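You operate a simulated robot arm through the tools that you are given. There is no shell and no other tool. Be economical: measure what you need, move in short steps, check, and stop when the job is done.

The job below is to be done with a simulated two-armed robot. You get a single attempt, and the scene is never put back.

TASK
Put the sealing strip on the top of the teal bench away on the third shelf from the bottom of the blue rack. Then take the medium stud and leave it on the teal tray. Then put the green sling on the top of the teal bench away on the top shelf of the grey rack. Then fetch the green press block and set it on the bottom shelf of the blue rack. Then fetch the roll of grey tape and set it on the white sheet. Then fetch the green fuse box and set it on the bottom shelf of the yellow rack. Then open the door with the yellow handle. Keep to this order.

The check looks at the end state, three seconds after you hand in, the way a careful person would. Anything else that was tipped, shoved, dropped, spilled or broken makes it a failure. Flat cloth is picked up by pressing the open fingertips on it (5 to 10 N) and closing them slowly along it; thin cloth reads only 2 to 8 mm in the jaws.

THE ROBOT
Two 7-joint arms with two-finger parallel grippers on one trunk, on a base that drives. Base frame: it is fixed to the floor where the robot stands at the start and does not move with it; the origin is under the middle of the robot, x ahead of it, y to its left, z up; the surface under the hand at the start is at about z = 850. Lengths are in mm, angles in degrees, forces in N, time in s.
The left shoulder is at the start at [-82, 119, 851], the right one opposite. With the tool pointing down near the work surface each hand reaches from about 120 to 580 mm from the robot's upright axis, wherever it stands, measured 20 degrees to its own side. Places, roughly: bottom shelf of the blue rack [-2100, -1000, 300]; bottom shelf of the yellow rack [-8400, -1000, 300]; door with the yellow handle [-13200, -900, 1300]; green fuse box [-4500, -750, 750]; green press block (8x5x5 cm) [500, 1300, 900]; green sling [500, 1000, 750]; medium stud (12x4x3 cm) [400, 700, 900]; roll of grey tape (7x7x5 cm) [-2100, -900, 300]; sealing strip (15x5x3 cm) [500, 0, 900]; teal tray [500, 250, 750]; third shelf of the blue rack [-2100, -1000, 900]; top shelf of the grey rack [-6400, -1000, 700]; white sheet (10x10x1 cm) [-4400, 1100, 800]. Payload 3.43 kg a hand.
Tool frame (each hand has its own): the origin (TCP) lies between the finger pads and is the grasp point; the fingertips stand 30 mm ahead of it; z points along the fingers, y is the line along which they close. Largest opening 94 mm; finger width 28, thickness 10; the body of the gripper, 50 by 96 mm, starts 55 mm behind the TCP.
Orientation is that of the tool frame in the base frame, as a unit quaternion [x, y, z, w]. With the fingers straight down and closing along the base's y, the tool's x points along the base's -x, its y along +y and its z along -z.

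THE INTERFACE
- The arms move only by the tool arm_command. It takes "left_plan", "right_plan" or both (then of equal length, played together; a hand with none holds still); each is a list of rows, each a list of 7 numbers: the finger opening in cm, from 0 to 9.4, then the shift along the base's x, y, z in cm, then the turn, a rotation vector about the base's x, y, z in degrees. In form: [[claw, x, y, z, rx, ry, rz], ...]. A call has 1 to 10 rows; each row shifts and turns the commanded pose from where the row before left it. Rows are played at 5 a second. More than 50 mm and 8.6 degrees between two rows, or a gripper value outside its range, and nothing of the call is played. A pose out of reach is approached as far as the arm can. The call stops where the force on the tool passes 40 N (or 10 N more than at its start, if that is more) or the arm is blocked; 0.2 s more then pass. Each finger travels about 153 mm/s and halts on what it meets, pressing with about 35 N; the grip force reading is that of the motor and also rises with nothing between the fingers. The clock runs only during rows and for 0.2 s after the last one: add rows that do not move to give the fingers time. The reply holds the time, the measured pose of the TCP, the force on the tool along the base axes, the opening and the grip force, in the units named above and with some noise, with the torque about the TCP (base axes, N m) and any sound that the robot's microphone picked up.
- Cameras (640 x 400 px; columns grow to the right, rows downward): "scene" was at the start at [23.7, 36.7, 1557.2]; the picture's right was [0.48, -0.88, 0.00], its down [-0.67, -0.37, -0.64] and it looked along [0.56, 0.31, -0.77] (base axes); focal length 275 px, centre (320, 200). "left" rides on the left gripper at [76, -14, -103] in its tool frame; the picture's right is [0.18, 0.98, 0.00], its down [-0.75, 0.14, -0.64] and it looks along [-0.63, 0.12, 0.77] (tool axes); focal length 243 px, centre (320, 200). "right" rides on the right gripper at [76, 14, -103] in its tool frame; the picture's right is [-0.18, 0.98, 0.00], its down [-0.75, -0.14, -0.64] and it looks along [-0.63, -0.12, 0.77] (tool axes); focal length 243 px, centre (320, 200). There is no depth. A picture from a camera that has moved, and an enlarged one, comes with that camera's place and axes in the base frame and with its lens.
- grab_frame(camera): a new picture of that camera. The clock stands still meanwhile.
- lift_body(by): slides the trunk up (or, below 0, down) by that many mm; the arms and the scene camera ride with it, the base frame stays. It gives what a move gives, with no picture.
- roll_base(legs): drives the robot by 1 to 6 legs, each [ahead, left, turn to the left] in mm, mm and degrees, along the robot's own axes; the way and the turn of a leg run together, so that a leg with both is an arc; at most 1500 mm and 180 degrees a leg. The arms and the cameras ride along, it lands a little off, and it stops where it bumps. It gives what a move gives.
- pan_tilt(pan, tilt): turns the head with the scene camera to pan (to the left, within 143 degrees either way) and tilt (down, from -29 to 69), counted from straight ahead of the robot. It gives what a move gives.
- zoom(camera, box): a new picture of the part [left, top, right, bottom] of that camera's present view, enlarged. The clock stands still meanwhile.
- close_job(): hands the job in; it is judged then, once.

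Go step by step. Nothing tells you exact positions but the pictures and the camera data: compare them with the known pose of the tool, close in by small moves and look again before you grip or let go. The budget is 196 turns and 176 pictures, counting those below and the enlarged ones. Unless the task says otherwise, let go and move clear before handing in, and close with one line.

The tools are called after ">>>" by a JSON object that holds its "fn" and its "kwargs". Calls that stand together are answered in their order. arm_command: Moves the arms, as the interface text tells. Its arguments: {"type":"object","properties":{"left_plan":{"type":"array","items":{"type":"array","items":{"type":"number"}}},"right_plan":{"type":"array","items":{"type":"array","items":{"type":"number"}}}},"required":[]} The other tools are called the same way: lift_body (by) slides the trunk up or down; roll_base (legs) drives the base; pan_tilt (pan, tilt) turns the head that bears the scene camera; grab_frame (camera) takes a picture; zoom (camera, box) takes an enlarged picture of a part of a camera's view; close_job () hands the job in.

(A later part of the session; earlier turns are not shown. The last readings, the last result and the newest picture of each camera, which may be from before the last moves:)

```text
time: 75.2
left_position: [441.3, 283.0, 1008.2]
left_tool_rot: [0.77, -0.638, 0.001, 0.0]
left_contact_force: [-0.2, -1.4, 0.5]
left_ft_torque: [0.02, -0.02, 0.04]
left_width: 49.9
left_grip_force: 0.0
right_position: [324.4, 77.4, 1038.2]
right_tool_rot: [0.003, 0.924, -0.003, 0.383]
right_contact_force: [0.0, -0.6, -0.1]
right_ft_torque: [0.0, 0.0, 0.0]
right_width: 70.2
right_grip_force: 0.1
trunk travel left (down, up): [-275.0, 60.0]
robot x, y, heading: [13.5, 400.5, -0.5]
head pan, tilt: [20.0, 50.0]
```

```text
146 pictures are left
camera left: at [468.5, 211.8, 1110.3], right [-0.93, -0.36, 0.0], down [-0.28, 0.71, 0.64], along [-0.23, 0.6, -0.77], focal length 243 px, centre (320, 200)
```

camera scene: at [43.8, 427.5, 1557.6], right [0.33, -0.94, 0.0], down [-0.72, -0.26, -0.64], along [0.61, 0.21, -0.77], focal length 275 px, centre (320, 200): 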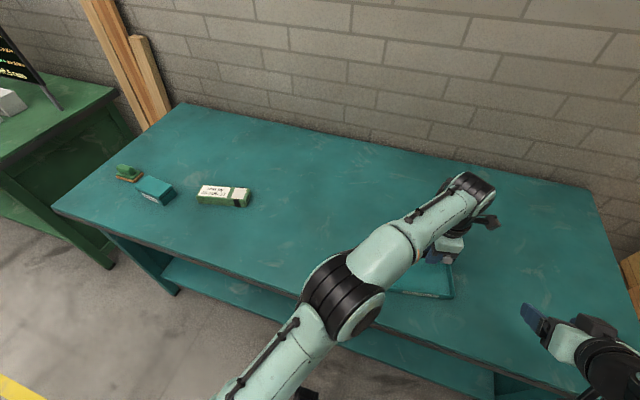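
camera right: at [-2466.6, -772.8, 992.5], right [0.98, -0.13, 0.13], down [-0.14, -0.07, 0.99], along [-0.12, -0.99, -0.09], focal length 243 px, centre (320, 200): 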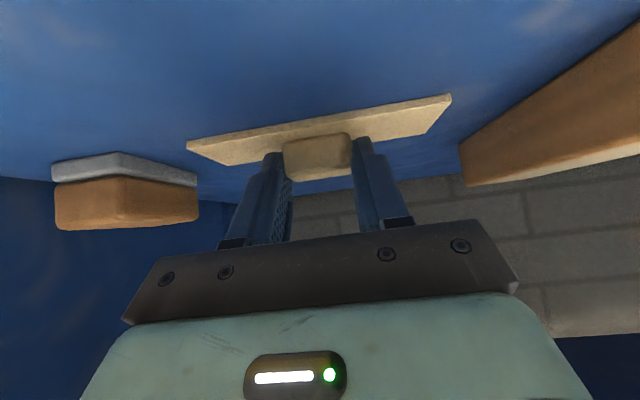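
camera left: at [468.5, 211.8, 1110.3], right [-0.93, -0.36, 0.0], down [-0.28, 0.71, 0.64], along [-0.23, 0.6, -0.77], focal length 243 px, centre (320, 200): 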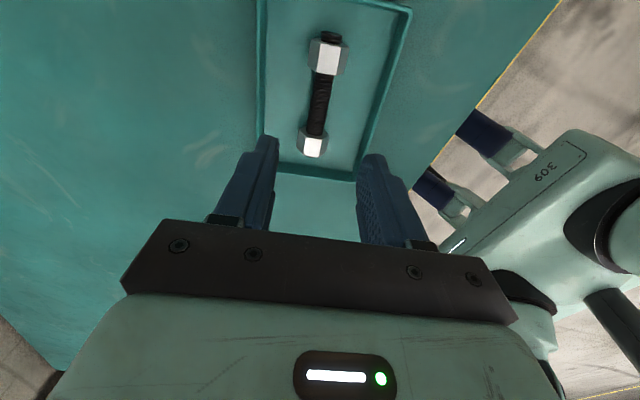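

Stud rests in the tray. Next the folded green sling near [501, 916]: drive left along the bench.

>>> {"fn": "roll_base", "kwargs": {"legs": [[0, 355, 0.5]]}}

>>> {"fn": "arm_command", "kwargs": {"left_plan": [[9.4, 0.7, 4.5, 0, 0, 0, 0], [9.4, 0.7, 4.5, 0, 0, 0, 0], [9.4, 0.7, 4.5, 0, 0, 0, 0], [9.4, 0.7, 4.5, 0, 0, 0, 0], [9.4, 0.7, 4, 0, 0, 0, 0], [9.4, 0, 0, 0, 0, 0, 0]]}}

>>> {"fn": "grab_frame", "kwargs": {"camera": "left"}}

>>> {"fn": "grab_frame", "kwargs": {"camera": "scene"}}

```text
time: 78.8
left_position: [444.3, 635.6, 1008.2]
left_tool_rot: [0.771, -0.637, 0.001, 0.0]
left_contact_force: [0.3, 0.1, 1.2]
left_ft_torque: [0.03, 0.02, 0.01]
left_width: 49.8
left_grip_force: 0.1
right_position: [327.8, 428.7, 1039.2]
right_tool_rot: [0.001, 0.923, -0.003, 0.384]
right_contact_force: [0.6, 0.8, 0.2]
right_ft_torque: [0.0, -0.01, 0.01]
right_width: 70.1
right_grip_force: 0.0
trunk travel left (down, up): [-275.0, 60.0]
robot x, y, heading: [20.6, 751.1, -0.2]
head pan, tilt: [20.0, 50.0]
```

```text
time: 80.2
left_position: [480.4, 855.2, 1009.7]
left_tool_rot: [0.771, -0.637, 0.001, -0.001]
left_contact_force: [-0.1, -0.4, 1.0]
left_ft_torque: [0.02, 0.01, -0.01]
left_width: 94.0
left_grip_force: 0.0
right_position: [327.9, 427.3, 1039.6]
right_tool_rot: [0.001, 0.924, -0.002, 0.382]
right_contact_force: [-0.1, 0.5, -0.7]
right_ft_torque: [0.01, 0.01, 0.04]
right_width: 70.1
right_grip_force: 0.1
trunk travel left (down, up): [-275.0, 60.0]
robot x, y, heading: [18.6, 753.5, -0.3]
head pan, tilt: [20.0, 50.0]
```

```text
145 pictures are left
camera left: at [508.8, 781.9, 1110.8], right [-0.93, -0.37, 0.0], down [-0.28, 0.71, 0.64], along [-0.23, 0.6, -0.77], focal length 243 px, centre (320, 200)
```

left: 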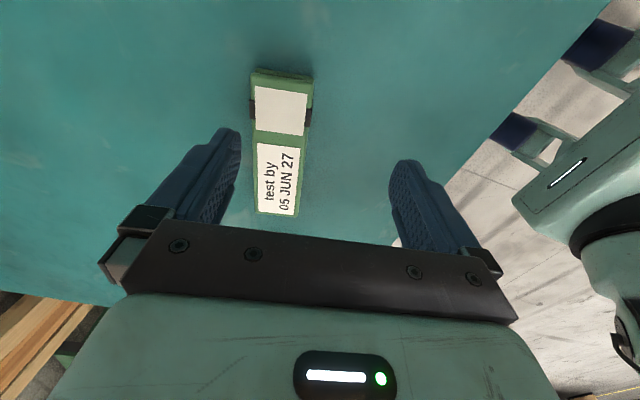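

```text
144 pictures are left
camera scene: at [46.0, 776.1, 1557.6], right [0.34, -0.94, 0.0], down [-0.72, -0.26, -0.64], along [0.61, 0.22, -0.77], focal length 275 px, centre (320, 200)
```

scene: 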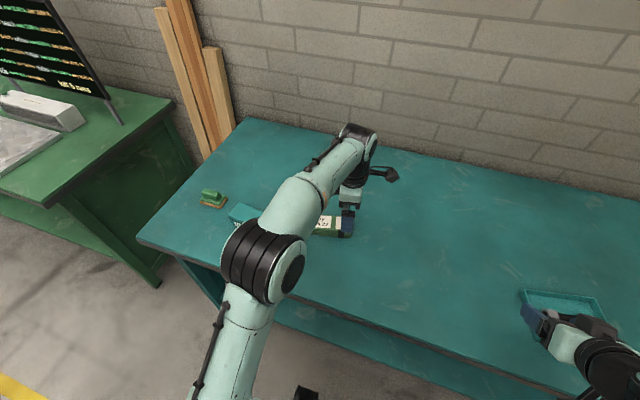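

Sling centre ≈ [502, 922], about 50 mm wide, axis rotated ~13°. Move over it and descend.

>>> {"fn": "arm_command", "kwargs": {"left_plan": [[9.4, 1.1, 3.4, -1.5, 0, 0, 2], [9.4, 1.1, 3.3, -1.5, 0, 0, 0], [9.4, 0, 0, -4, 0, 0, 0], [9.4, 0, 0, 0, 0, 0, 0]]}}

>>> {"fn": "grab_frame", "kwargs": {"camera": "left"}}

```text
time: 81.2
left_position: [502.6, 921.5, 938.5]
left_tool_rot: [0.782, -0.623, 0.0, -0.001]
left_contact_force: [-0.3, 0.4, -0.1]
left_ft_torque: [-0.02, -0.01, -0.01]
left_width: 94.0
left_grip_force: 0.0
right_position: [326.7, 427.4, 1039.2]
right_tool_rot: [0.0, 0.924, -0.001, 0.383]
right_contact_force: [-0.4, 0.4, 0.7]
right_ft_torque: [-0.01, -0.01, 0.0]
right_width: 70.0
right_grip_force: 0.1
trunk travel left (down, up): [-275.0, 60.0]
robot x, y, heading: [13.1, 753.3, -0.6]
head pan, tilt: [20.0, 50.0]
```

```text
143 pictures are left
camera left: at [532.7, 849.1, 1041.2], right [-0.92, -0.4, 0.0], down [-0.31, 0.7, 0.64], along [-0.25, 0.59, -0.77], focal length 243 px, centre (320, 200)
```

left: 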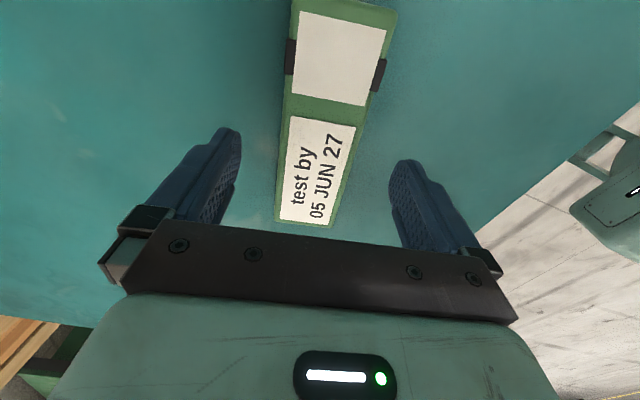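

>>> {"fn": "arm_command", "kwargs": {"left_plan": [[9.4, 0.1, 0.2, -2.5, 0, 0, 0], [9.4, 0, 0, -2, 0, 0, 0], [9.4, 0, 0, -0.7, 0, 0, 0], [7, 0, 0, 0, 0, 0, 0], [5, 0, 0, 0, 0, 0, 0], [3.5, 0, 0, 0, 0, 0, 0], [2, 0, 0, 0, 0, 0, 0], [1, 0, 0, 0, 0, 0, 0], [1, 0, 0, 0, 0, 0, 0]]}}

>>> {"fn": "grab_frame", "kwargs": {"camera": "left"}}

```text
time: 83.2
left_position: [501.7, 923.2, 886.5]
left_tool_rot: [0.782, -0.623, 0.001, 0.0]
left_contact_force: [-0.9, -0.4, 0.3]
left_ft_torque: [-0.03, 0.0, 0.0]
left_width: 60.3
left_grip_force: 35.2
right_position: [328.5, 428.6, 1038.2]
right_tool_rot: [0.0, 0.924, -0.002, 0.383]
right_contact_force: [-0.7, -0.4, 0.0]
right_ft_torque: [0.0, 0.01, 0.01]
right_width: 70.4
right_grip_force: 0.0
trunk travel left (down, up): [-275.0, 60.0]
robot x, y, heading: [16.8, 750.1, -0.1]
head pan, tilt: [20.0, 50.0]
```

```text
142 pictures are left
camera left: at [533.1, 852.0, 988.3], right [-0.92, -0.4, 0.0], down [-0.31, 0.7, 0.64], along [-0.26, 0.59, -0.77], focal length 243 px, centre (320, 200)
```

left: 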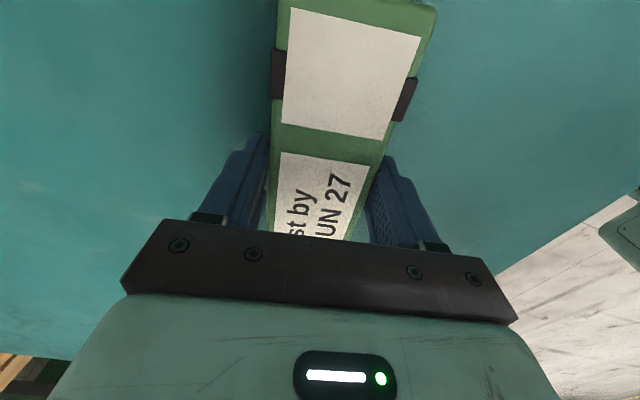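

Sling held (60 mm). Lift, draw in and check.

>>> {"fn": "arm_command", "kwargs": {"left_plan": [[1, 0, 0, 2, 0, 0, 0], [1, 0, 0, 4, 0, 0, 0], [1, 0, 0, 4, 0, 0, 0], [1, 0, 0, 4, 0, 0, 0], [1, -4, 0, 0, 0, 0, 0], [1, -4, 0, 0, 0, 0, 0], [1, -4, 0, 0, 0, 0, 0], [1, -4, 0, 0, 0, 0, 0]]}}

>>> {"fn": "grab_frame", "kwargs": {"camera": "scene"}}

```text
time: 85.0
left_position: [342.1, 922.6, 1027.5]
left_tool_rot: [0.782, -0.623, 0.001, -0.001]
left_contact_force: [-1.2, -0.4, -2.1]
left_ft_torque: [-0.03, -0.04, 0.01]
left_width: 60.5
left_grip_force: 34.6
right_position: [326.8, 427.9, 1039.4]
right_tool_rot: [0.001, 0.923, -0.003, 0.384]
right_contact_force: [0.2, 0.0, -0.3]
right_ft_torque: [0.03, 0.01, 0.0]
right_width: 69.8
right_grip_force: 0.1
trunk travel left (down, up): [-275.0, 60.0]
robot x, y, heading: [15.1, 747.3, -0.4]
head pan, tilt: [20.0, 50.0]
```

```text
141 pictures are left
camera scene: at [45.0, 777.3, 1557.6], right [0.34, -0.94, 0.0], down [-0.72, -0.26, -0.64], along [0.61, 0.22, -0.77], focal length 275 px, centre (320, 200)
```

scene: 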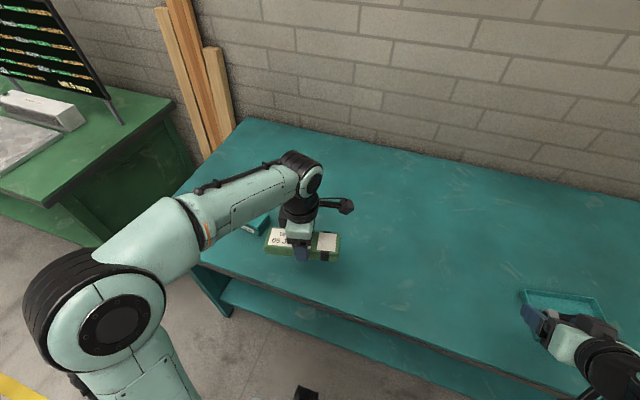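

Sling hangs securely. Drive back along the aisle to the grey rack.

>>> {"fn": "roll_base", "kwargs": {"legs": [[-600, 0, 0.4], [0, -720, 0], [-1450, 0, 0], [-1450, 0, 0], [-1450, 0, 0], [-1450, 0, 0]]}}

>>> {"fn": "roll_base", "kwargs": {"legs": [[0, 0, -90]]}}

>>> {"fn": "pan_tilt", "kwargs": {"pan": 0, "tilt": 35}}

>>> {"fn": "grab_frame", "kwargs": {"camera": "scene"}}

```text
time: 121.9
left_position: [-6097.0, 236.5, 1028.2]
left_tool_rot: [0.782, -0.623, 0.0, -0.001]
left_contact_force: [0.6, 1.1, -2.4]
left_ft_torque: [-0.03, 0.02, -0.03]
left_width: 60.2
left_grip_force: 35.4
right_position: [-6110.8, -258.5, 1039.1]
right_tool_rot: [0.0, 0.924, -0.002, 0.383]
right_contact_force: [0.8, -0.1, -0.9]
right_ft_torque: [-0.02, 0.04, 0.0]
right_width: 70.1
right_grip_force: 0.1
trunk travel left (down, up): [-275.0, 60.0]
robot x, y, heading: [-6421.3, 66.9, -0.3]
head pan, tilt: [20.0, 50.0]
```

```text
time: 126.2
left_position: [-6255.1, -263.0, 1026.4]
left_tool_rot: [-0.108, 0.994, -0.002, 0.0]
left_contact_force: [-1.2, 0.2, -2.5]
left_ft_torque: [-0.04, 0.02, 0.01]
left_width: 60.2
left_grip_force: 35.0
right_position: [-6749.2, -243.9, 1039.3]
right_tool_rot: [0.657, 0.649, -0.274, 0.268]
right_contact_force: [-0.2, 0.1, -0.6]
right_ft_torque: [0.02, 0.0, -0.03]
right_width: 70.3
right_grip_force: 0.0
trunk travel left (down, up): [-275.0, 60.0]
robot x, y, heading: [-6419.8, 62.5, -90.9]
head pan, tilt: [20.0, 50.0]
```

```text
time: 127.0
left_position: [-6255.1, -264.4, 1026.7]
left_tool_rot: [-0.108, 0.994, -0.001, -0.001]
left_contact_force: [0.1, 0.0, -1.4]
left_ft_torque: [0.01, 0.02, 0.0]
left_width: 59.8
left_grip_force: 35.0
right_position: [-6749.0, -243.5, 1040.3]
right_tool_rot: [0.657, 0.65, -0.273, 0.267]
right_contact_force: [0.6, -0.7, -0.3]
right_ft_torque: [0.0, 0.01, -0.04]
right_width: 70.2
right_grip_force: 0.0
trunk travel left (down, up): [-275.0, 60.0]
robot x, y, heading: [-6420.8, 65.4, -90.7]
head pan, tilt: [0.0, 35.0]
```

```text
140 pictures are left
camera scene: at [-6423.1, 20.1, 1579.3], right [-1.0, 0.01, 0.0], down [0.01, 0.57, -0.82], along [-0.01, -0.82, -0.57], focal length 275 px, centre (320, 200)
```

scene: 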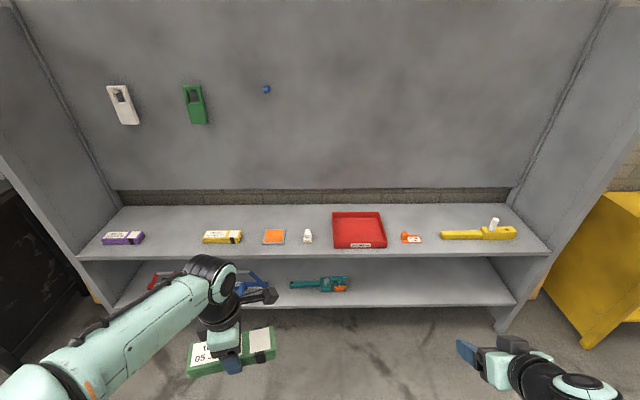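

Free spot on the top grey shelf between the purple and yellow packs, near x≈-5746. Drive to it.

>>> {"fn": "roll_base", "kwargs": {"legs": [[0, 510, 0.8], [480, 0, 0]]}}

>>> {"fn": "lift_body", "kwargs": {"by": -120}}

>>> {"fn": "pan_tilt", "kwargs": {"pan": 15, "tilt": 45}}

>>> {"fn": "grab_frame", "kwargs": {"camera": "scene"}}

>>> {"fn": "grab_frame", "kwargs": {"camera": "left"}}

```text
time: 134.5
left_position: [-5733.9, -751.5, 1027.1]
left_tool_rot: [-0.119, 0.993, -0.001, 0.0]
left_contact_force: [0.3, -0.1, -2.5]
left_ft_torque: [0.06, -0.01, -0.02]
left_width: 60.0
left_grip_force: 34.8
right_position: [-6227.2, -740.7, 1038.6]
right_tool_rot: [0.65, 0.657, -0.27, 0.27]
right_contact_force: [-0.3, -1.3, -0.3]
right_ft_torque: [0.02, -0.03, 0.0]
right_width: 69.8
right_grip_force: 0.0
trunk travel left (down, up): [-275.0, 60.0]
robot x, y, heading: [-5905.4, -427.1, -89.8]
head pan, tilt: [0.0, 35.0]
```

```text
time: 136.0
left_position: [-5731.7, -750.7, 908.0]
left_tool_rot: [-0.119, 0.993, -0.001, 0.0]
left_contact_force: [0.0, -0.9, -3.4]
left_ft_torque: [0.0, 0.01, 0.02]
left_width: 60.1
left_grip_force: 35.2
right_position: [-6226.9, -740.7, 918.7]
right_tool_rot: [0.65, 0.656, -0.271, 0.27]
right_contact_force: [0.1, 0.3, -0.1]
right_ft_torque: [0.01, 0.01, 0.01]
right_width: 69.8
right_grip_force: 0.1
trunk travel left (down, up): [-155.0, 180.0]
robot x, y, heading: [-5910.4, -424.3, -89.5]
head pan, tilt: [0.0, 35.0]
```

```text
time: 136.8
left_position: [-5733.1, -751.5, 908.0]
left_tool_rot: [-0.12, 0.993, -0.001, 0.0]
left_contact_force: [-0.1, 0.2, -3.2]
left_ft_torque: [-0.01, -0.02, 0.01]
left_width: 60.3
left_grip_force: 34.5
right_position: [-6227.3, -740.4, 919.6]
right_tool_rot: [0.649, 0.657, -0.271, 0.271]
right_contact_force: [-0.6, 0.1, 0.1]
right_ft_torque: [-0.01, 0.02, -0.02]
right_width: 70.3
right_grip_force: 0.0
trunk travel left (down, up): [-155.0, 180.0]
robot x, y, heading: [-5908.3, -429.7, -89.5]
head pan, tilt: [15.0, 45.0]
```

```text
139 pictures are left
camera scene: at [-5886.8, -467.7, 1445.2], right [-0.96, -0.27, 0.0], down [-0.19, 0.68, -0.71], along [0.19, -0.68, -0.71], focal length 275 px, centre (320, 200)
```

scene: 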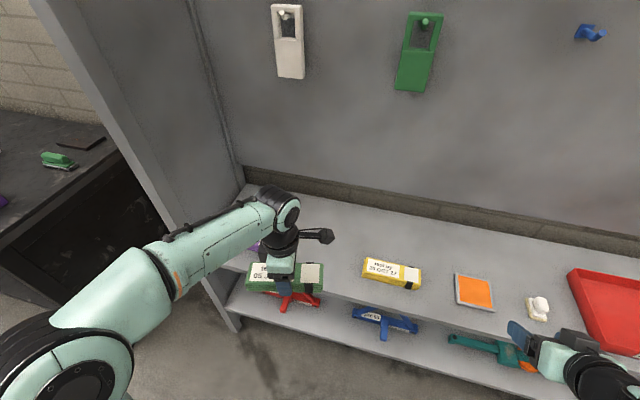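

```text
138 pictures are left
camera left: at [-5804.1, -783.0, 1009.2], right [-0.41, 0.91, 0.0], down [0.7, 0.32, 0.64], along [0.59, 0.26, -0.77], focal length 243 px, centre (320, 200)
```

left: 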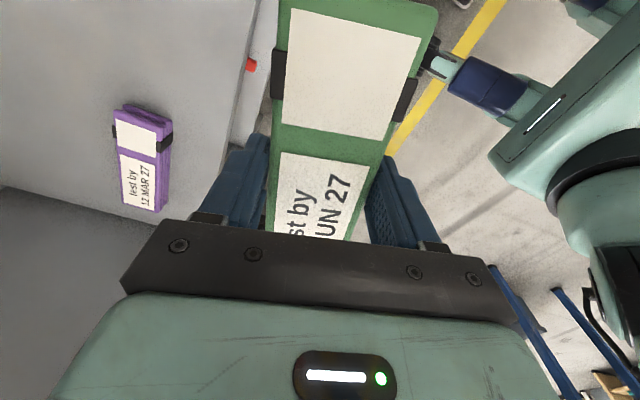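

>>> {"fn": "arm_command", "kwargs": {"left_plan": [[1, -0.7, -4.2, 0, 0, 0, -6.5], [1, -0.7, -4.2, 0, 0, 0, -6.5], [1, -0.7, -4.2, 0, 0, 0, 0], [1, -0.8, -4.3, -2, 0, 0, 0], [1, 0, 0, -4, 0, 0, 0], [1, 0, 0, -4, 0, 0, 0], [1, 0, 0, 0, 0, 0, 0]]}}

>>> {"fn": "grab_frame", "kwargs": {"camera": "left"}}

>>> {"fn": "grab_frame", "kwargs": {"camera": "scene"}}

```text
time: 138.3
left_position: [-5759.9, -920.2, 809.5]
left_tool_rot: [-0.006, 1.0, -0.001, 0.0]
left_contact_force: [0.9, 0.1, -2.1]
left_ft_torque: [0.02, 0.01, -0.02]
left_width: 60.3
left_grip_force: 35.0
right_position: [-6227.1, -740.7, 919.2]
right_tool_rot: [0.649, 0.657, -0.271, 0.271]
right_contact_force: [0.2, -0.5, 0.3]
right_ft_torque: [-0.02, 0.01, 0.01]
right_width: 70.0
right_grip_force: 0.1
trunk travel left (down, up): [-155.0, 180.0]
robot x, y, heading: [-5906.0, -428.1, -89.7]
head pan, tilt: [15.0, 45.0]
```

```text
137 pictures are left
camera left: at [-5837.1, -935.6, 911.0], right [-0.2, 0.98, 0.0], down [0.75, 0.15, 0.64], along [0.63, 0.12, -0.77], focal length 243 px, centre (320, 200)
```

left: 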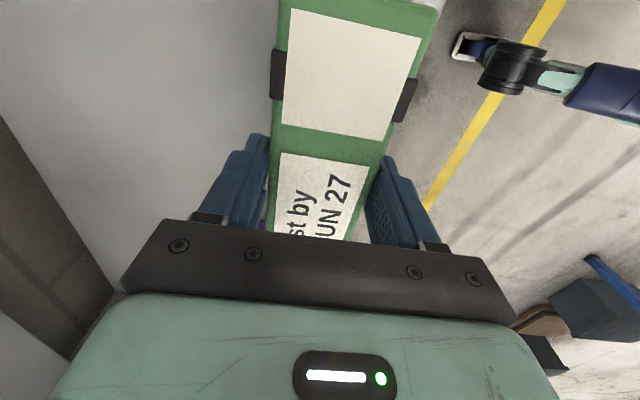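

```text
136 pictures are left
camera scene: at [-5886.7, -467.4, 1445.2], right [-0.96, -0.27, 0.0], down [-0.19, 0.68, -0.71], along [0.19, -0.68, -0.71], focal length 275 px, centre (320, 200)
```

scene: 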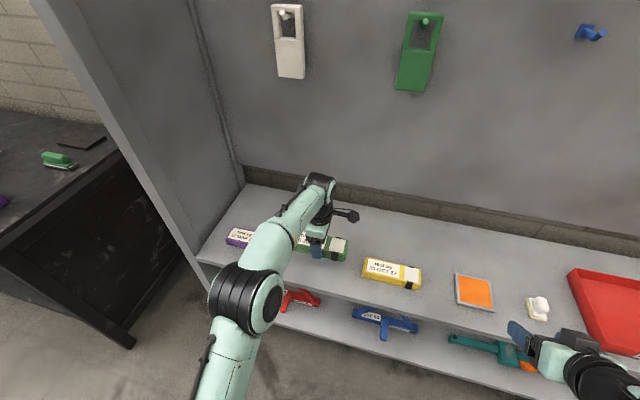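

>>> {"fn": "zoom", "kwargs": {"camera": "scene", "box": [190, 180, 440, 336]}}

```text
2.56 times, centred on (315, 258) of scene
camera zoom: at [-5886.7, -467.4, 1445.2], right [-0.96, -0.27, 0.0], down [-0.19, 0.68, -0.71], along [0.19, -0.68, -0.71], focal length 705 px, centre (333, 52)
```

zoom: 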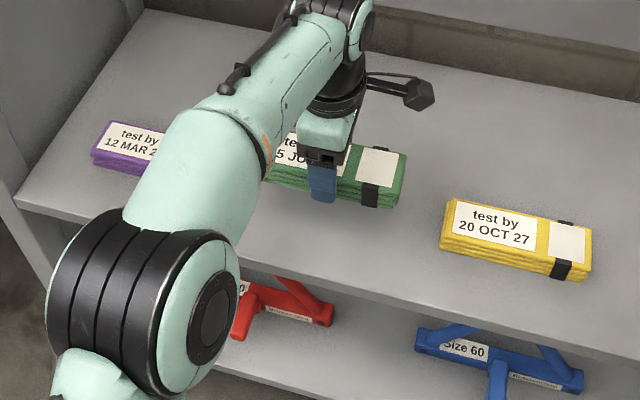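

>>> {"fn": "arm_command", "kwargs": {"left_plan": [[1, 0, 0, -1.5, 0, 0, 0], [1, 0, 0, -0.6, 0, 0, 0], [1, 0, 0, -0.6, 0, 0, 0], [1, 0, 0, -0.6, 0, 0, 0], [1, 0, 0, -0.6, 0, 0, 0], [1, 0, 0, -0.5, 0, 0, 0], [1, 0, 0, 0, 0, 0, 0]]}}

>>> {"fn": "zoom", "kwargs": {"camera": "scene", "box": [190, 180, 440, 336]}}

```text
time: 139.9
left_position: [-5761.1, -919.9, 762.5]
left_tool_rot: [-0.006, 1.0, -0.001, -0.001]
left_contact_force: [0.6, -0.1, -2.9]
left_ft_torque: [0.02, 0.02, -0.02]
left_width: 59.9
left_grip_force: 34.6
right_position: [-6227.9, -741.2, 918.4]
right_tool_rot: [0.649, 0.657, -0.271, 0.271]
right_contact_force: [0.0, -0.7, 0.3]
right_ft_torque: [0.01, 0.01, 0.01]
right_width: 70.1
right_grip_force: 0.1
trunk travel left (down, up): [-155.0, 180.0]
robot x, y, heading: [-5907.8, -428.6, -89.6]
head pan, tilt: [15.0, 45.0]
```

```text
2.56 times, centred on (315, 258) of scene
camera zoom: at [-5886.8, -467.7, 1445.1], right [-0.96, -0.27, 0.0], down [-0.19, 0.68, -0.71], along [0.19, -0.68, -0.71], focal length 705 px, centre (333, 52)
```

zoom: 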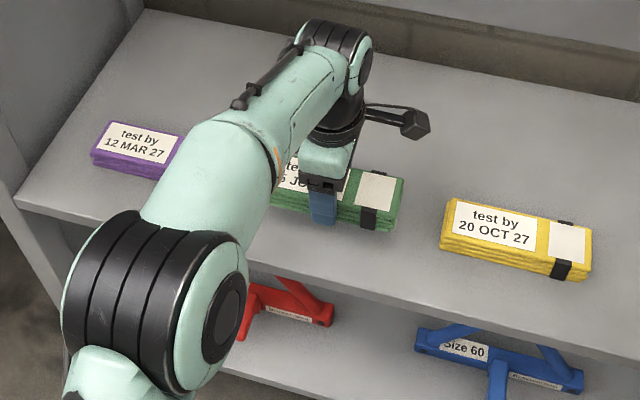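

>>> {"fn": "arm_command", "kwargs": {"left_plan": [[1, 0, 0, -0.6, 0, 0, 0], [1, 0, 0, -0.5, 0, 0, 0], [1, 0, 0, -0.3, 0, 0, 0], [1, 0, 0, -0.3, 0, 0, 0], [1, 0, 0, -0.3, 0, 0, 0], [1, 0, 0, -0.3, 0, 0, 0], [1, 0, 0, 0, 0, 0, 0]]}}

```text
time: 141.6
left_position: [-5761.5, -921.3, 739.4]
left_tool_rot: [-0.006, 1.0, 0.0, 0.0]
left_contact_force: [-0.8, -0.3, -2.5]
left_ft_torque: [0.03, 0.01, -0.01]
left_width: 60.1
left_grip_force: 34.7
right_position: [-6227.6, -741.5, 917.8]
right_tool_rot: [0.649, 0.657, -0.27, 0.271]
right_contact_force: [0.0, 0.2, 0.0]
right_ft_torque: [-0.01, -0.03, -0.01]
right_width: 70.0
right_grip_force: 0.1
trunk travel left (down, up): [-155.0, 180.0]
robot x, y, heading: [-5909.2, -427.0, -89.7]
head pan, tilt: [15.0, 45.0]
```

>>> {"fn": "arm_command", "kwargs": {"left_plan": [[1, 0, 0, -0.3, 0, 0, 0], [1, 0, 0, -0.3, 0, 0, 0], [1, 0, 0, -0.3, 0, 0, 0], [1, 0, 0, -0.3, 0, 0, 0], [1, 0, 0, -0.3, 0, 0, 0], [1, 0, 0, -0.3, 0, 0, 0], [1, 0, 0, 0, 0, 0, 0]]}}

>>> {"fn": "zoom", "kwargs": {"camera": "scene", "box": [190, 180, 440, 336]}}

```text
time: 143.2
left_position: [-5763.8, -920.5, 721.2]
left_tool_rot: [-0.006, 1.0, 0.0, 0.0]
left_contact_force: [0.2, 0.8, -3.2]
left_ft_torque: [0.01, 0.01, -0.01]
left_width: 60.3
left_grip_force: 35.0
right_position: [-6228.2, -741.1, 919.5]
right_tool_rot: [0.649, 0.657, -0.271, 0.271]
right_contact_force: [0.3, -0.5, -0.2]
right_ft_torque: [-0.02, 0.01, 0.0]
right_width: 69.9
right_grip_force: 0.1
trunk travel left (down, up): [-155.0, 180.0]
robot x, y, heading: [-5907.4, -427.3, -89.6]
head pan, tilt: [15.0, 45.0]
```

```text
2.56 times, centred on (315, 258) of scene
camera zoom: at [-5886.8, -467.7, 1445.1], right [-0.96, -0.27, 0.0], down [-0.19, 0.68, -0.71], along [0.19, -0.68, -0.71], focal length 705 px, centre (333, 52)
```

zoom: 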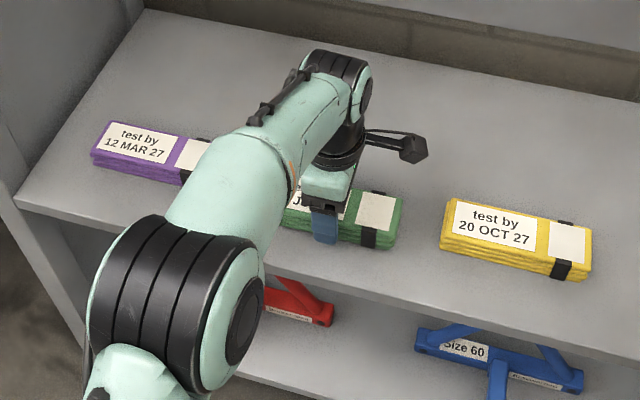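

>>> {"fn": "arm_command", "kwargs": {"left_plan": [[1, 0.2, -0.8, -0.3, 0, 0, 0], [1, 0.2, -0.8, -0.3, 0, 0, 0], [1, 0.1, -0.4, -0.3, 0, 0, 0], [1, 0, 0, -0.3, 0, 0, 0], [1, 0, 0, -0.3, 0, 0, 0], [1, 0, 0, -0.3, 0, 0, 0], [1, 0, 0, -0.3, 0, 0, 0], [1, 0, 0, -0.3, 0, 0, 0], [1, 0, 0, 0, 0, 0, 0]]}}

>>> {"fn": "grab_frame", "kwargs": {"camera": "left"}}

```text
time: 144.4
left_position: [-5757.8, -942.2, 716.7]
left_tool_rot: [-0.006, 1.0, -0.007, -0.001]
left_contact_force: [0.2, 4.9, 11.6]
left_ft_torque: [0.13, -0.43, 0.27]
left_width: 60.1
left_grip_force: 34.9
right_position: [-6227.0, -740.4, 919.5]
right_tool_rot: [0.65, 0.657, -0.271, 0.27]
right_contact_force: [0.2, -0.6, -0.2]
right_ft_torque: [-0.01, 0.0, 0.01]
right_width: 70.2
right_grip_force: 0.1
trunk travel left (down, up): [-155.0, 180.0]
robot x, y, heading: [-5909.8, -426.3, -89.3]
head pan, tilt: [15.0, 45.0]
stopped in row 6 (left hand): the force on the tool passed its limit at 44 N (the readings are from after the stop); the commanded pose is now the measured one
```

```text
132 pictures are left
camera left: at [-5834.1, -956.6, 818.1], right [-0.2, 0.98, -0.01], down [0.75, 0.16, 0.64], along [0.63, 0.11, -0.77], focal length 243 px, centre (320, 200)
```

left: 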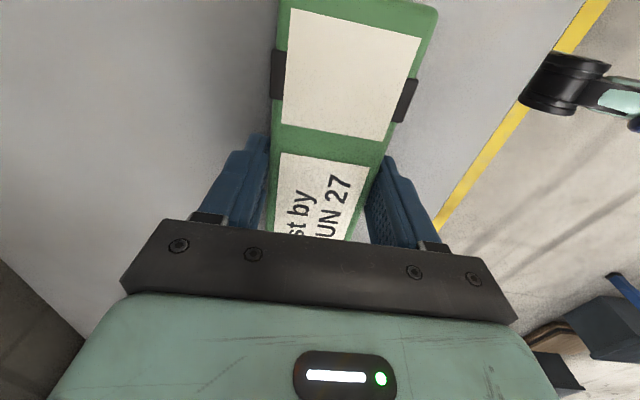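

It touched the shelf with a good margin to the edge. Release and lift away.

>>> {"fn": "arm_command", "kwargs": {"left_plan": [[7, 0, 0, 0, 0, 0, 0], [8.5, 0, 0, 0, 0, 0, 0], [8.5, 0, 0, 0, 0, 0, 0], [8.5, 0, 0, 2, 0, 0, 0], [8.5, 0, 0, 4, 0, 0, 0], [8.5, 0, 0, 4, 0, 0, 0], [8.5, 0, 0, 4, 0, 0, 0], [8.5, 0, 4, 4, 0, 0, 0], [8.5, 0, 4.5, 0, 0, 0, 0], [8.5, 0, 4.5, 0, 0, 0, 0]]}}

>>> {"fn": "zoom", "kwargs": {"camera": "scene", "box": [140, 160, 460, 360]}}

```text
refused: row 8 steps farther than a row can; nothing moved
```

```text
2.00 times, centred on (300, 260) of scene
camera zoom: at [-5887.1, -467.1, 1445.1], right [-0.96, -0.27, 0.0], down [-0.19, 0.68, -0.71], along [0.19, -0.68, -0.71], focal length 551 px, centre (360, 80)
```

zoom: 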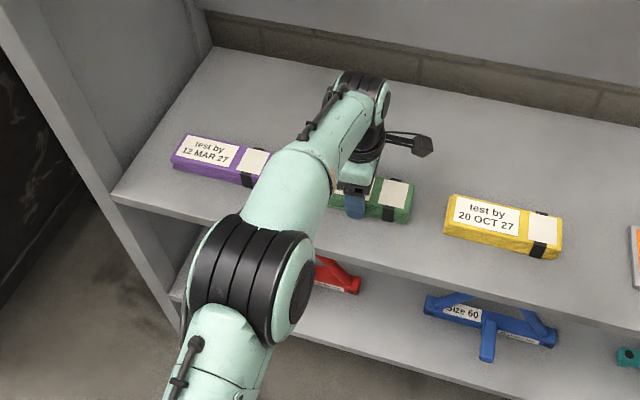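

>>> {"fn": "arm_command", "kwargs": {"left_plan": [[7, 0, 0, 0, 0, 0, 0], [8.5, 0, 0, 0, 0, 0, 0], [8.5, 0, 0, 0, 0, 0, 0], [8.5, 0, 0, 2, 0, 0, 0], [8.5, 0, 0, 4, 0, 0, 0], [8.5, 0, 0, 4, 0, 0, 0], [8.5, 0, 0, 4, 0, 0, 0], [8.5, 0, 4, 2, 0, 0, 0], [8.5, 0, 4.5, 0, 0, 0, 0], [8.5, 0, 4.5, 0, 0, 0, 0]]}}

>>> {"fn": "zoom", "kwargs": {"camera": "scene", "box": [140, 160, 460, 360]}}

```text
time: 146.6
left_position: [-5758.0, -810.5, 871.7]
left_tool_rot: [-0.005, 1.0, -0.007, -0.002]
left_contact_force: [0.1, -0.2, 0.5]
left_ft_torque: [0.02, 0.02, 0.02]
left_width: 84.9
left_grip_force: 0.1
right_position: [-6227.0, -740.5, 919.6]
right_tool_rot: [0.649, 0.657, -0.271, 0.271]
right_contact_force: [-1.3, 0.2, 0.3]
right_ft_torque: [-0.01, 0.01, 0.01]
right_width: 70.0
right_grip_force: 0.1
trunk travel left (down, up): [-155.0, 180.0]
robot x, y, heading: [-5909.0, -422.7, -89.4]
head pan, tilt: [15.0, 45.0]
```

```text
2.00 times, centred on (300, 260) of scene
camera zoom: at [-5886.5, -466.4, 1445.2], right [-0.96, -0.27, 0.0], down [-0.19, 0.68, -0.71], along [0.19, -0.68, -0.71], focal length 551 px, centre (360, 80)
```

zoom: 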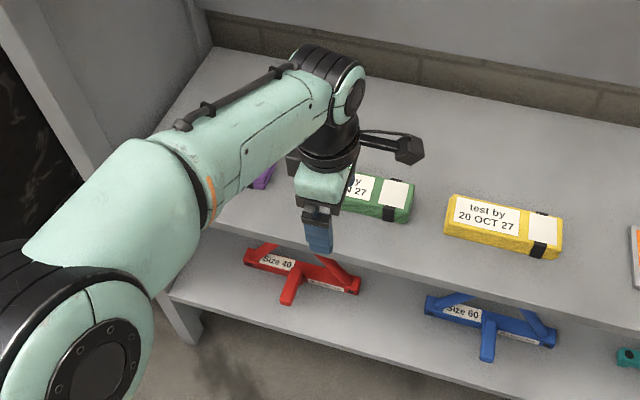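

Sling is in place. Next the press block at the bench's far left end; drive back there.

>>> {"fn": "lift_body", "kwargs": {"by": 120}}

>>> {"fn": "roll_base", "kwargs": {"legs": [[-474, 0, 0], [0, 0, 89.5], [1450, 0, 0], [1450, 0, 0], [1450, 0, 0], [1050, 0, 0]]}}

>>> {"fn": "roll_base", "kwargs": {"legs": [[0, 980, 0]]}}

>>> {"fn": "pan_tilt", "kwargs": {"pan": 15, "tilt": 35}}

>>> {"fn": "grab_frame", "kwargs": {"camera": "scene"}}

```text
time: 148.1
left_position: [-5757.6, -811.0, 994.0]
left_tool_rot: [-0.007, 1.0, -0.006, -0.001]
left_contact_force: [0.7, -0.1, 0.3]
left_ft_torque: [0.0, 0.0, 0.0]
left_width: 84.9
left_grip_force: 0.0
right_position: [-6227.8, -738.8, 1039.1]
right_tool_rot: [0.649, 0.658, -0.27, 0.271]
right_contact_force: [0.8, 0.2, 0.7]
right_ft_torque: [-0.03, 0.0, -0.01]
right_width: 70.1
right_grip_force: 0.0
trunk travel left (down, up): [-275.0, 60.0]
robot x, y, heading: [-5906.9, -425.1, -89.5]
head pan, tilt: [15.0, 45.0]
```

```text
time: 180.1
left_position: [-111.2, 168.7, 993.9]
left_tool_rot: [-0.706, 0.708, -0.004, 0.003]
left_contact_force: [0.7, -0.1, 0.1]
left_ft_torque: [0.0, 0.01, -0.01]
left_width: 84.7
left_grip_force: 0.0
right_position: [-191.0, -301.0, 1039.4]
right_tool_rot: [0.002, 0.924, -0.003, 0.382]
right_contact_force: [0.1, -0.1, -0.4]
right_ft_torque: [0.02, 0.02, -0.01]
right_width: 70.1
right_grip_force: 0.1
trunk travel left (down, up): [-275.0, 60.0]
robot x, y, heading: [-495.8, 24.8, -0.5]
head pan, tilt: [15.0, 45.0]
```

```text
time: 189.0
left_position: [-105.9, 1146.5, 994.1]
left_tool_rot: [-0.706, 0.708, -0.006, 0.003]
left_contact_force: [-0.3, -0.5, -1.2]
left_ft_torque: [-0.03, 0.0, 0.0]
left_width: 84.8
left_grip_force: 0.0
right_position: [-184.2, 678.2, 1039.1]
right_tool_rot: [0.002, 0.924, -0.003, 0.382]
right_contact_force: [-0.5, 0.1, -0.8]
right_ft_torque: [0.0, 0.03, 0.0]
right_width: 70.0
right_grip_force: 0.0
trunk travel left (down, up): [-275.0, 60.0]
robot x, y, heading: [-495.4, 1001.2, -0.4]
head pan, tilt: [15.0, 45.0]
```

```text
time: 189.8
left_position: [-104.2, 1146.1, 993.7]
left_tool_rot: [-0.706, 0.708, -0.006, 0.003]
left_contact_force: [0.8, 0.0, 0.3]
left_ft_torque: [-0.01, 0.03, 0.0]
left_width: 85.0
left_grip_force: 0.1
right_position: [-183.6, 679.0, 1037.7]
right_tool_rot: [0.002, 0.924, -0.002, 0.383]
right_contact_force: [0.5, -0.1, -0.3]
right_ft_torque: [0.01, 0.01, 0.01]
right_width: 69.9
right_grip_force: 0.0
trunk travel left (down, up): [-275.0, 60.0]
robot x, y, heading: [-491.4, 1000.8, -0.5]
head pan, tilt: [15.0, 35.0]
```

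```text
129 pictures are left
camera scene: at [-452.0, 1024.1, 1579.3], right [0.25, -0.97, 0.0], down [-0.56, -0.14, -0.82], along [0.79, 0.21, -0.57], focal length 275 px, centre (320, 200)
```

scene: 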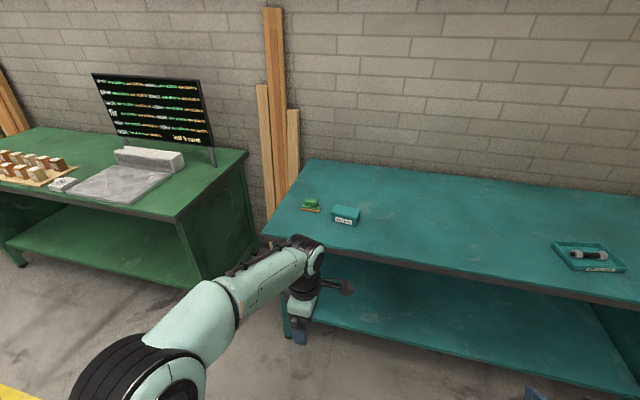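

>>> {"fn": "roll_base", "kwargs": {"legs": [[0, 110, 0.5], [505, 0, 0]]}}

>>> {"fn": "pan_tilt", "kwargs": {"pan": 15, "tilt": 50}}

>>> {"fn": "grab_frame", "kwargs": {"camera": "scene"}}

>>> {"fn": "grab_frame", "kwargs": {"camera": "left"}}

```text
time: 194.0
left_position: [410.0, 1259.3, 993.5]
left_tool_rot: [0.708, -0.706, 0.005, -0.003]
left_contact_force: [0.1, 0.3, -0.3]
left_ft_torque: [0.0, -0.01, 0.04]
left_width: 84.8
left_grip_force: 0.1
right_position: [334.4, 790.7, 1038.0]
right_tool_rot: [-0.002, 0.924, -0.001, 0.382]
right_contact_force: [-0.1, -0.3, -0.4]
right_ft_torque: [0.04, -0.01, 0.02]
right_width: 70.1
right_grip_force: 0.1
trunk travel left (down, up): [-275.0, 60.0]
robot x, y, heading: [21.7, 1113.3, 0.1]
head pan, tilt: [15.0, 35.0]
```

```text
time: 194.8
left_position: [409.9, 1258.9, 994.2]
left_tool_rot: [0.708, -0.706, 0.005, -0.003]
left_contact_force: [0.6, 0.2, -1.4]
left_ft_torque: [-0.02, -0.02, -0.02]
left_width: 84.9
left_grip_force: 0.1
right_position: [334.9, 791.1, 1039.4]
right_tool_rot: [-0.002, 0.924, -0.001, 0.383]
right_contact_force: [0.7, 0.7, 0.4]
right_ft_torque: [-0.02, 0.0, 0.0]
right_width: 69.8
right_grip_force: 0.0
trunk travel left (down, up): [-275.0, 60.0]
robot x, y, heading: [23.6, 1109.7, 0.3]
head pan, tilt: [15.0, 50.0]
```

```text
128 pictures are left
camera scene: at [53.2, 1131.8, 1557.6], right [0.26, -0.97, 0.0], down [-0.74, -0.2, -0.64], along [0.62, 0.17, -0.77], focal length 275 px, centre (320, 200)
```

scene: 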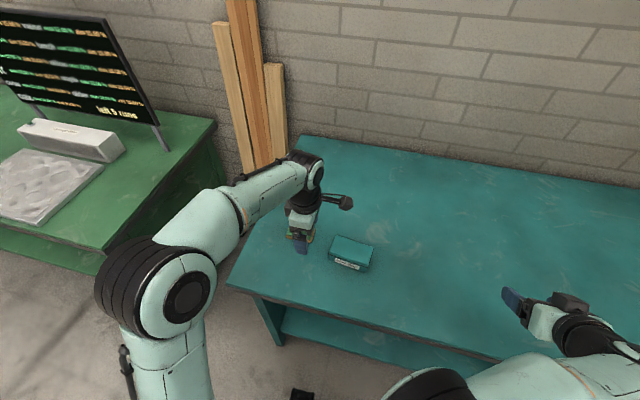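

```text
127 pictures are left
camera left: at [422.9, 1183.0, 1096.1], right [-0.98, -0.19, -0.01], down [-0.15, 0.75, 0.64], along [-0.11, 0.63, -0.77], focal length 243 px, centre (320, 200)
```

left: 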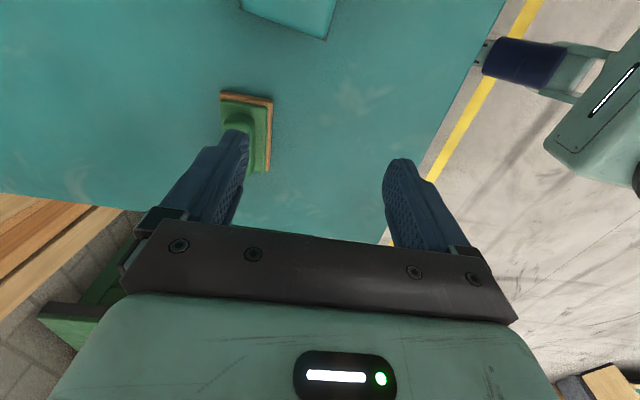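

The block spans x 456–503, y 1264–1345 with a handle on top. The right hand is already tilted for shelf work, so I'll use it: shift left and look with it.

>>> {"fn": "arm_command", "kwargs": {"left_plan": [[8.5, -3, 0, 2, 0, 0, 0], [8.5, -4, 0, 2, 0, 0, 0], [8.5, -4, 0, 0, 0, 0, 0], [8.5, -4, 0, 0, 0, 0, 0]]}}

>>> {"fn": "roll_base", "kwargs": {"legs": [[0, 240, 0]]}}

>>> {"fn": "arm_command", "kwargs": {"right_plan": [[9.4, 0.5, 4.5, 0, 0, 0, 0], [9.4, 0.5, 4.5, 0, 0, 0, 0], [9.4, 0.5, 4.5, 0, 0, 0, 0], [9.4, 0.5, 4.5, 0, 0, 0, 0], [9.4, 0.5, 4.5, 0, 0, 0, 0], [9.4, 0.5, 4.5, 0, 0, 0, 0], [9.4, 0, 0, 0, 0, 0, 0]]}}

>>> {"fn": "grab_frame", "kwargs": {"camera": "right"}}

>>> {"fn": "grab_frame", "kwargs": {"camera": "scene"}}

```text
time: 195.8
left_position: [259.0, 1258.4, 1033.8]
left_tool_rot: [0.708, -0.706, 0.006, -0.005]
left_contact_force: [-0.3, 0.3, 0.8]
left_ft_torque: [-0.03, -0.03, 0.03]
left_width: 85.2
left_grip_force: 0.1
right_position: [335.2, 791.0, 1039.6]
right_tool_rot: [-0.002, 0.923, -0.002, 0.384]
right_contact_force: [-0.3, 0.3, 0.4]
right_ft_torque: [0.02, -0.01, 0.01]
right_width: 69.9
right_grip_force: 0.1
trunk travel left (down, up): [-275.0, 60.0]
robot x, y, heading: [22.1, 1109.9, -0.0]
head pan, tilt: [15.0, 50.0]
```

```text
time: 198.4
left_position: [261.0, 1490.9, 1032.4]
left_tool_rot: [-0.707, 0.707, -0.005, 0.003]
left_contact_force: [0.4, -0.9, -0.5]
left_ft_torque: [0.03, -0.02, 0.01]
left_width: 85.1
left_grip_force: 0.1
right_position: [334.3, 1023.2, 1039.9]
right_tool_rot: [-0.001, 0.924, -0.002, 0.382]
right_contact_force: [0.2, 0.8, 0.4]
right_ft_torque: [0.0, -0.01, 0.01]
right_width: 70.1
right_grip_force: 0.1
trunk travel left (down, up): [-275.0, 60.0]
robot x, y, heading: [23.0, 1341.6, -0.2]
head pan, tilt: [15.0, 50.0]
```

```text
time: 199.5
left_position: [260.8, 1491.9, 1032.9]
left_tool_rot: [0.708, -0.706, 0.005, -0.003]
left_contact_force: [0.4, -0.1, 0.7]
left_ft_torque: [-0.01, 0.01, -0.02]
left_width: 85.1
left_grip_force: 0.2
right_position: [358.1, 1146.8, 1015.6]
right_tool_rot: [0.068, 0.932, -0.04, 0.353]
right_contact_force: [-0.6, -0.4, 0.3]
right_ft_torque: [0.01, 0.01, 0.01]
right_width: 94.0
right_grip_force: 0.0
trunk travel left (down, up): [-275.0, 60.0]
robot x, y, heading: [20.1, 1345.4, -0.2]
head pan, tilt: [15.0, 50.0]
stopped in row 5 (right hand): the arm was blocked; the commanded pose is now the measured one
```

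```text
126 pictures are left
camera right: at [236.3, 1181.2, 1040.2], right [0.29, 0.95, 0.1], down [0.11, -0.13, 0.98], along [0.95, -0.27, -0.15], focal length 243 px, centre (320, 200)
```

right: 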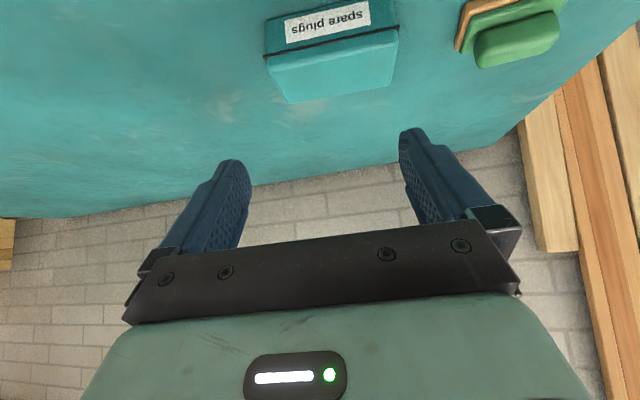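

```text
125 pictures are left
camera scene: at [53.8, 1365.0, 1557.6], right [0.26, -0.97, 0.0], down [-0.74, -0.2, -0.64], along [0.62, 0.16, -0.77], focal length 275 px, centre (320, 200)
```

scene: 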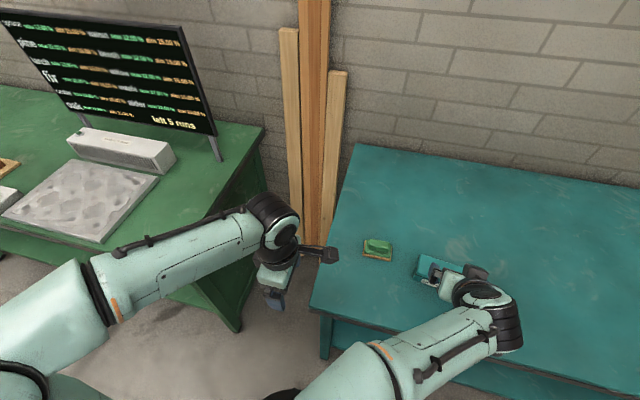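

The right arm is near its inner limit there. I'll extend forward first while restoring the orientation, then go sideways.

>>> {"fn": "arm_command", "kwargs": {"right_plan": [[9.4, 4, 0, 1, 0, -1, 3], [9.4, 4, 1, 1, 0, -1, 3], [9.4, 2, 3, 0.5, 0, -1, 2.3], [9.4, 0, 4, 0, 0, -0.5, 0], [9.4, 0, 4, 0, 0, 0, 0], [9.4, 0, 0, 0, 0, 0, 0]]}}

>>> {"fn": "grab_frame", "kwargs": {"camera": "right"}}

```text
time: 200.9
left_position: [261.3, 1491.9, 1033.9]
left_tool_rot: [-0.707, 0.707, -0.005, 0.003]
left_contact_force: [0.7, 1.0, -0.7]
left_ft_torque: [0.03, -0.01, -0.02]
left_width: 84.8
left_grip_force: 0.1
right_position: [461.1, 1267.9, 1039.2]
right_tool_rot: [0.003, 0.923, -0.014, 0.385]
right_contact_force: [0.0, 0.0, -0.4]
right_ft_torque: [0.02, 0.02, 0.02]
right_width: 94.1
right_grip_force: 0.0
trunk travel left (down, up): [-275.0, 60.0]
robot x, y, heading: [23.2, 1348.4, -0.2]
head pan, tilt: [15.0, 50.0]
```

```text
124 pictures are left
camera right: at [333.8, 1284.8, 1055.7], right [0.14, 0.98, 0.11], down [0.07, -0.12, 0.99], along [0.99, -0.13, -0.09], focal length 243 px, centre (320, 200)
```

right: 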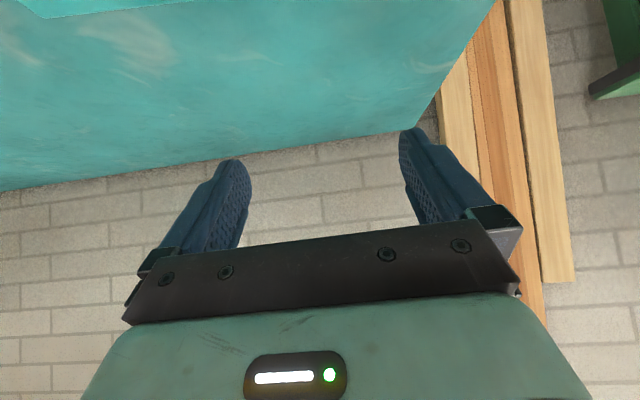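

>>> {"fn": "arm_command", "kwargs": {"right_plan": [[9.4, -2, 1.8, -2.5, 0, 0, 0], [9.4, -2, 1.8, -2.5, 0, 0, 0], [9.4, 0, 0, 0, 0, 0, 0]]}}

>>> {"fn": "grab_frame", "kwargs": {"camera": "right"}}

>>> {"fn": "zoom", "kwargs": {"camera": "scene", "box": [320, 200, 480, 300]}}

```text
time: 201.7
left_position: [261.2, 1492.0, 1033.0]
left_tool_rot: [0.707, -0.707, 0.005, -0.003]
left_contact_force: [-0.3, 0.1, -0.3]
left_ft_torque: [-0.02, 0.01, 0.01]
left_width: 85.0
left_grip_force: 0.0
right_position: [425.2, 1287.5, 984.4]
right_tool_rot: [0.015, 0.925, -0.026, 0.38]
right_contact_force: [0.2, -1.0, -0.2]
right_ft_torque: [0.0, -0.01, -0.01]
right_width: 93.8
right_grip_force: 0.1
trunk travel left (down, up): [-275.0, 60.0]
robot x, y, heading: [23.9, 1347.6, -0.3]
head pan, tilt: [15.0, 50.0]
```

```text
123 pictures are left
camera right: at [298.5, 1309.2, 1002.0], right [0.18, 0.98, 0.09], down [0.08, -0.11, 0.99], along [0.98, -0.17, -0.1], focal length 243 px, centre (320, 200)
```

right: 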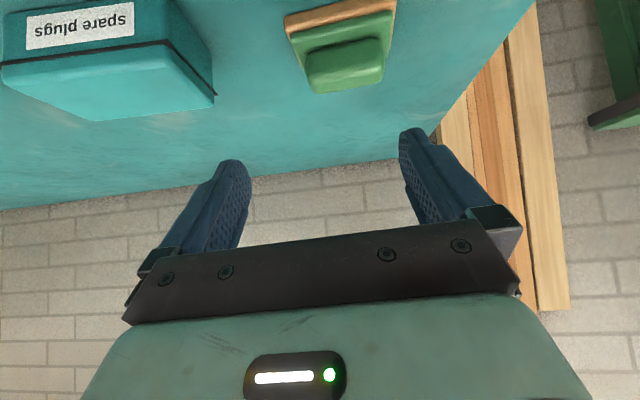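

```text
4.00 times, centred on (400, 250) of scene
camera zoom: at [53.7, 1365.0, 1557.6], right [0.26, -0.97, 0.0], down [-0.74, -0.2, -0.64], along [0.62, 0.16, -0.77], focal length 1102 px, centre (0, 0)
```

zoom: 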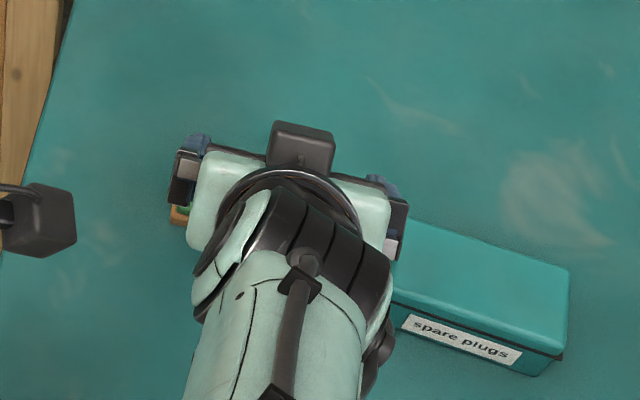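

>>> {"fn": "arm_command", "kwargs": {"right_plan": [[9.4, 2, 0.2, -1.5, 0, 0, 0], [9.4, 1.4, 0.1, -2, 0, 0, 0], [9.4, 0, 0, -2, 0, 0, 0], [9.4, 0, 0, 0, 0, 0, 0]]}}

>>> {"fn": "grab_frame", "kwargs": {"camera": "right"}}

```text
time: 202.7
left_position: [261.2, 1492.8, 1032.3]
left_tool_rot: [0.709, -0.706, 0.005, -0.003]
left_contact_force: [0.8, 0.6, 0.0]
left_ft_torque: [-0.03, -0.02, -0.03]
left_width: 84.8
left_grip_force: 0.0
right_position: [452.7, 1305.1, 934.3]
right_tool_rot: [0.002, 0.923, -0.013, 0.384]
right_contact_force: [0.7, 0.2, -0.1]
right_ft_torque: [-0.01, 0.01, -0.01]
right_width: 94.0
right_grip_force: 0.0
trunk travel left (down, up): [-275.0, 60.0]
robot x, y, heading: [20.7, 1343.9, -0.3]
head pan, tilt: [15.0, 50.0]
```

```text
121 pictures are left
camera right: at [325.8, 1321.8, 951.3], right [0.14, 0.98, 0.11], down [0.07, -0.12, 0.99], along [0.99, -0.13, -0.09], focal length 243 px, centre (320, 200)
```

right: 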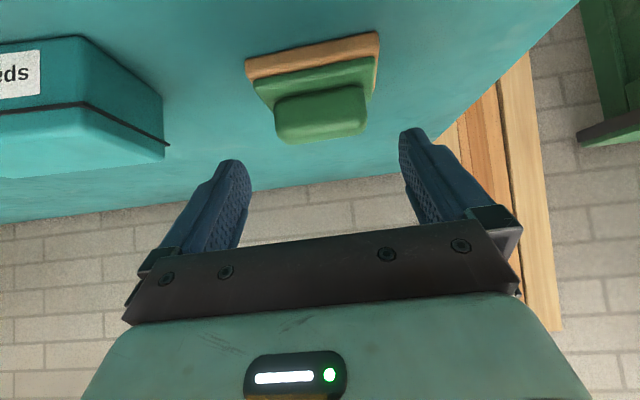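

Handle top ≈ z 891, block centred [483, 1308]. Descend to grip the handle ends.

>>> {"fn": "arm_command", "kwargs": {"right_plan": [[9.4, 1.4, 0.2, -1.6, 0, 0, 0], [9.4, 0, 0, -1.6, 0, 0, 0], [9.4, 0, 0, 0, 0, 0, 0]]}}

>>> {"fn": "grab_frame", "kwargs": {"camera": "right"}}

```text
time: 203.5
left_position: [261.3, 1491.7, 1032.6]
left_tool_rot: [0.708, -0.706, 0.006, -0.003]
left_contact_force: [0.9, 0.3, -0.6]
left_ft_torque: [0.02, 0.01, -0.03]
left_width: 84.9
left_grip_force: 0.0
right_position: [466.3, 1309.0, 903.4]
right_tool_rot: [0.002, 0.923, -0.013, 0.384]
right_contact_force: [-0.2, -0.6, 0.0]
right_ft_torque: [0.0, 0.02, -0.02]
right_width: 93.8
right_grip_force: 0.1
trunk travel left (down, up): [-275.0, 60.0]
robot x, y, heading: [20.4, 1342.8, -0.1]
head pan, tilt: [15.0, 50.0]
```

```text
120 pictures are left
camera right: at [340.0, 1324.5, 920.5], right [0.14, 0.98, 0.11], down [0.07, -0.12, 0.99], along [0.99, -0.13, -0.09], focal length 243 px, centre (320, 200)
```

right: 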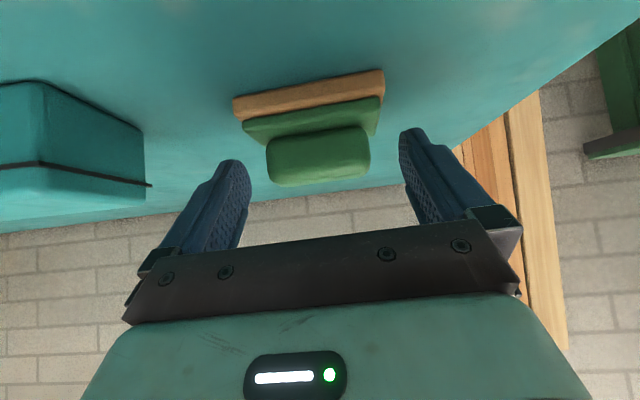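

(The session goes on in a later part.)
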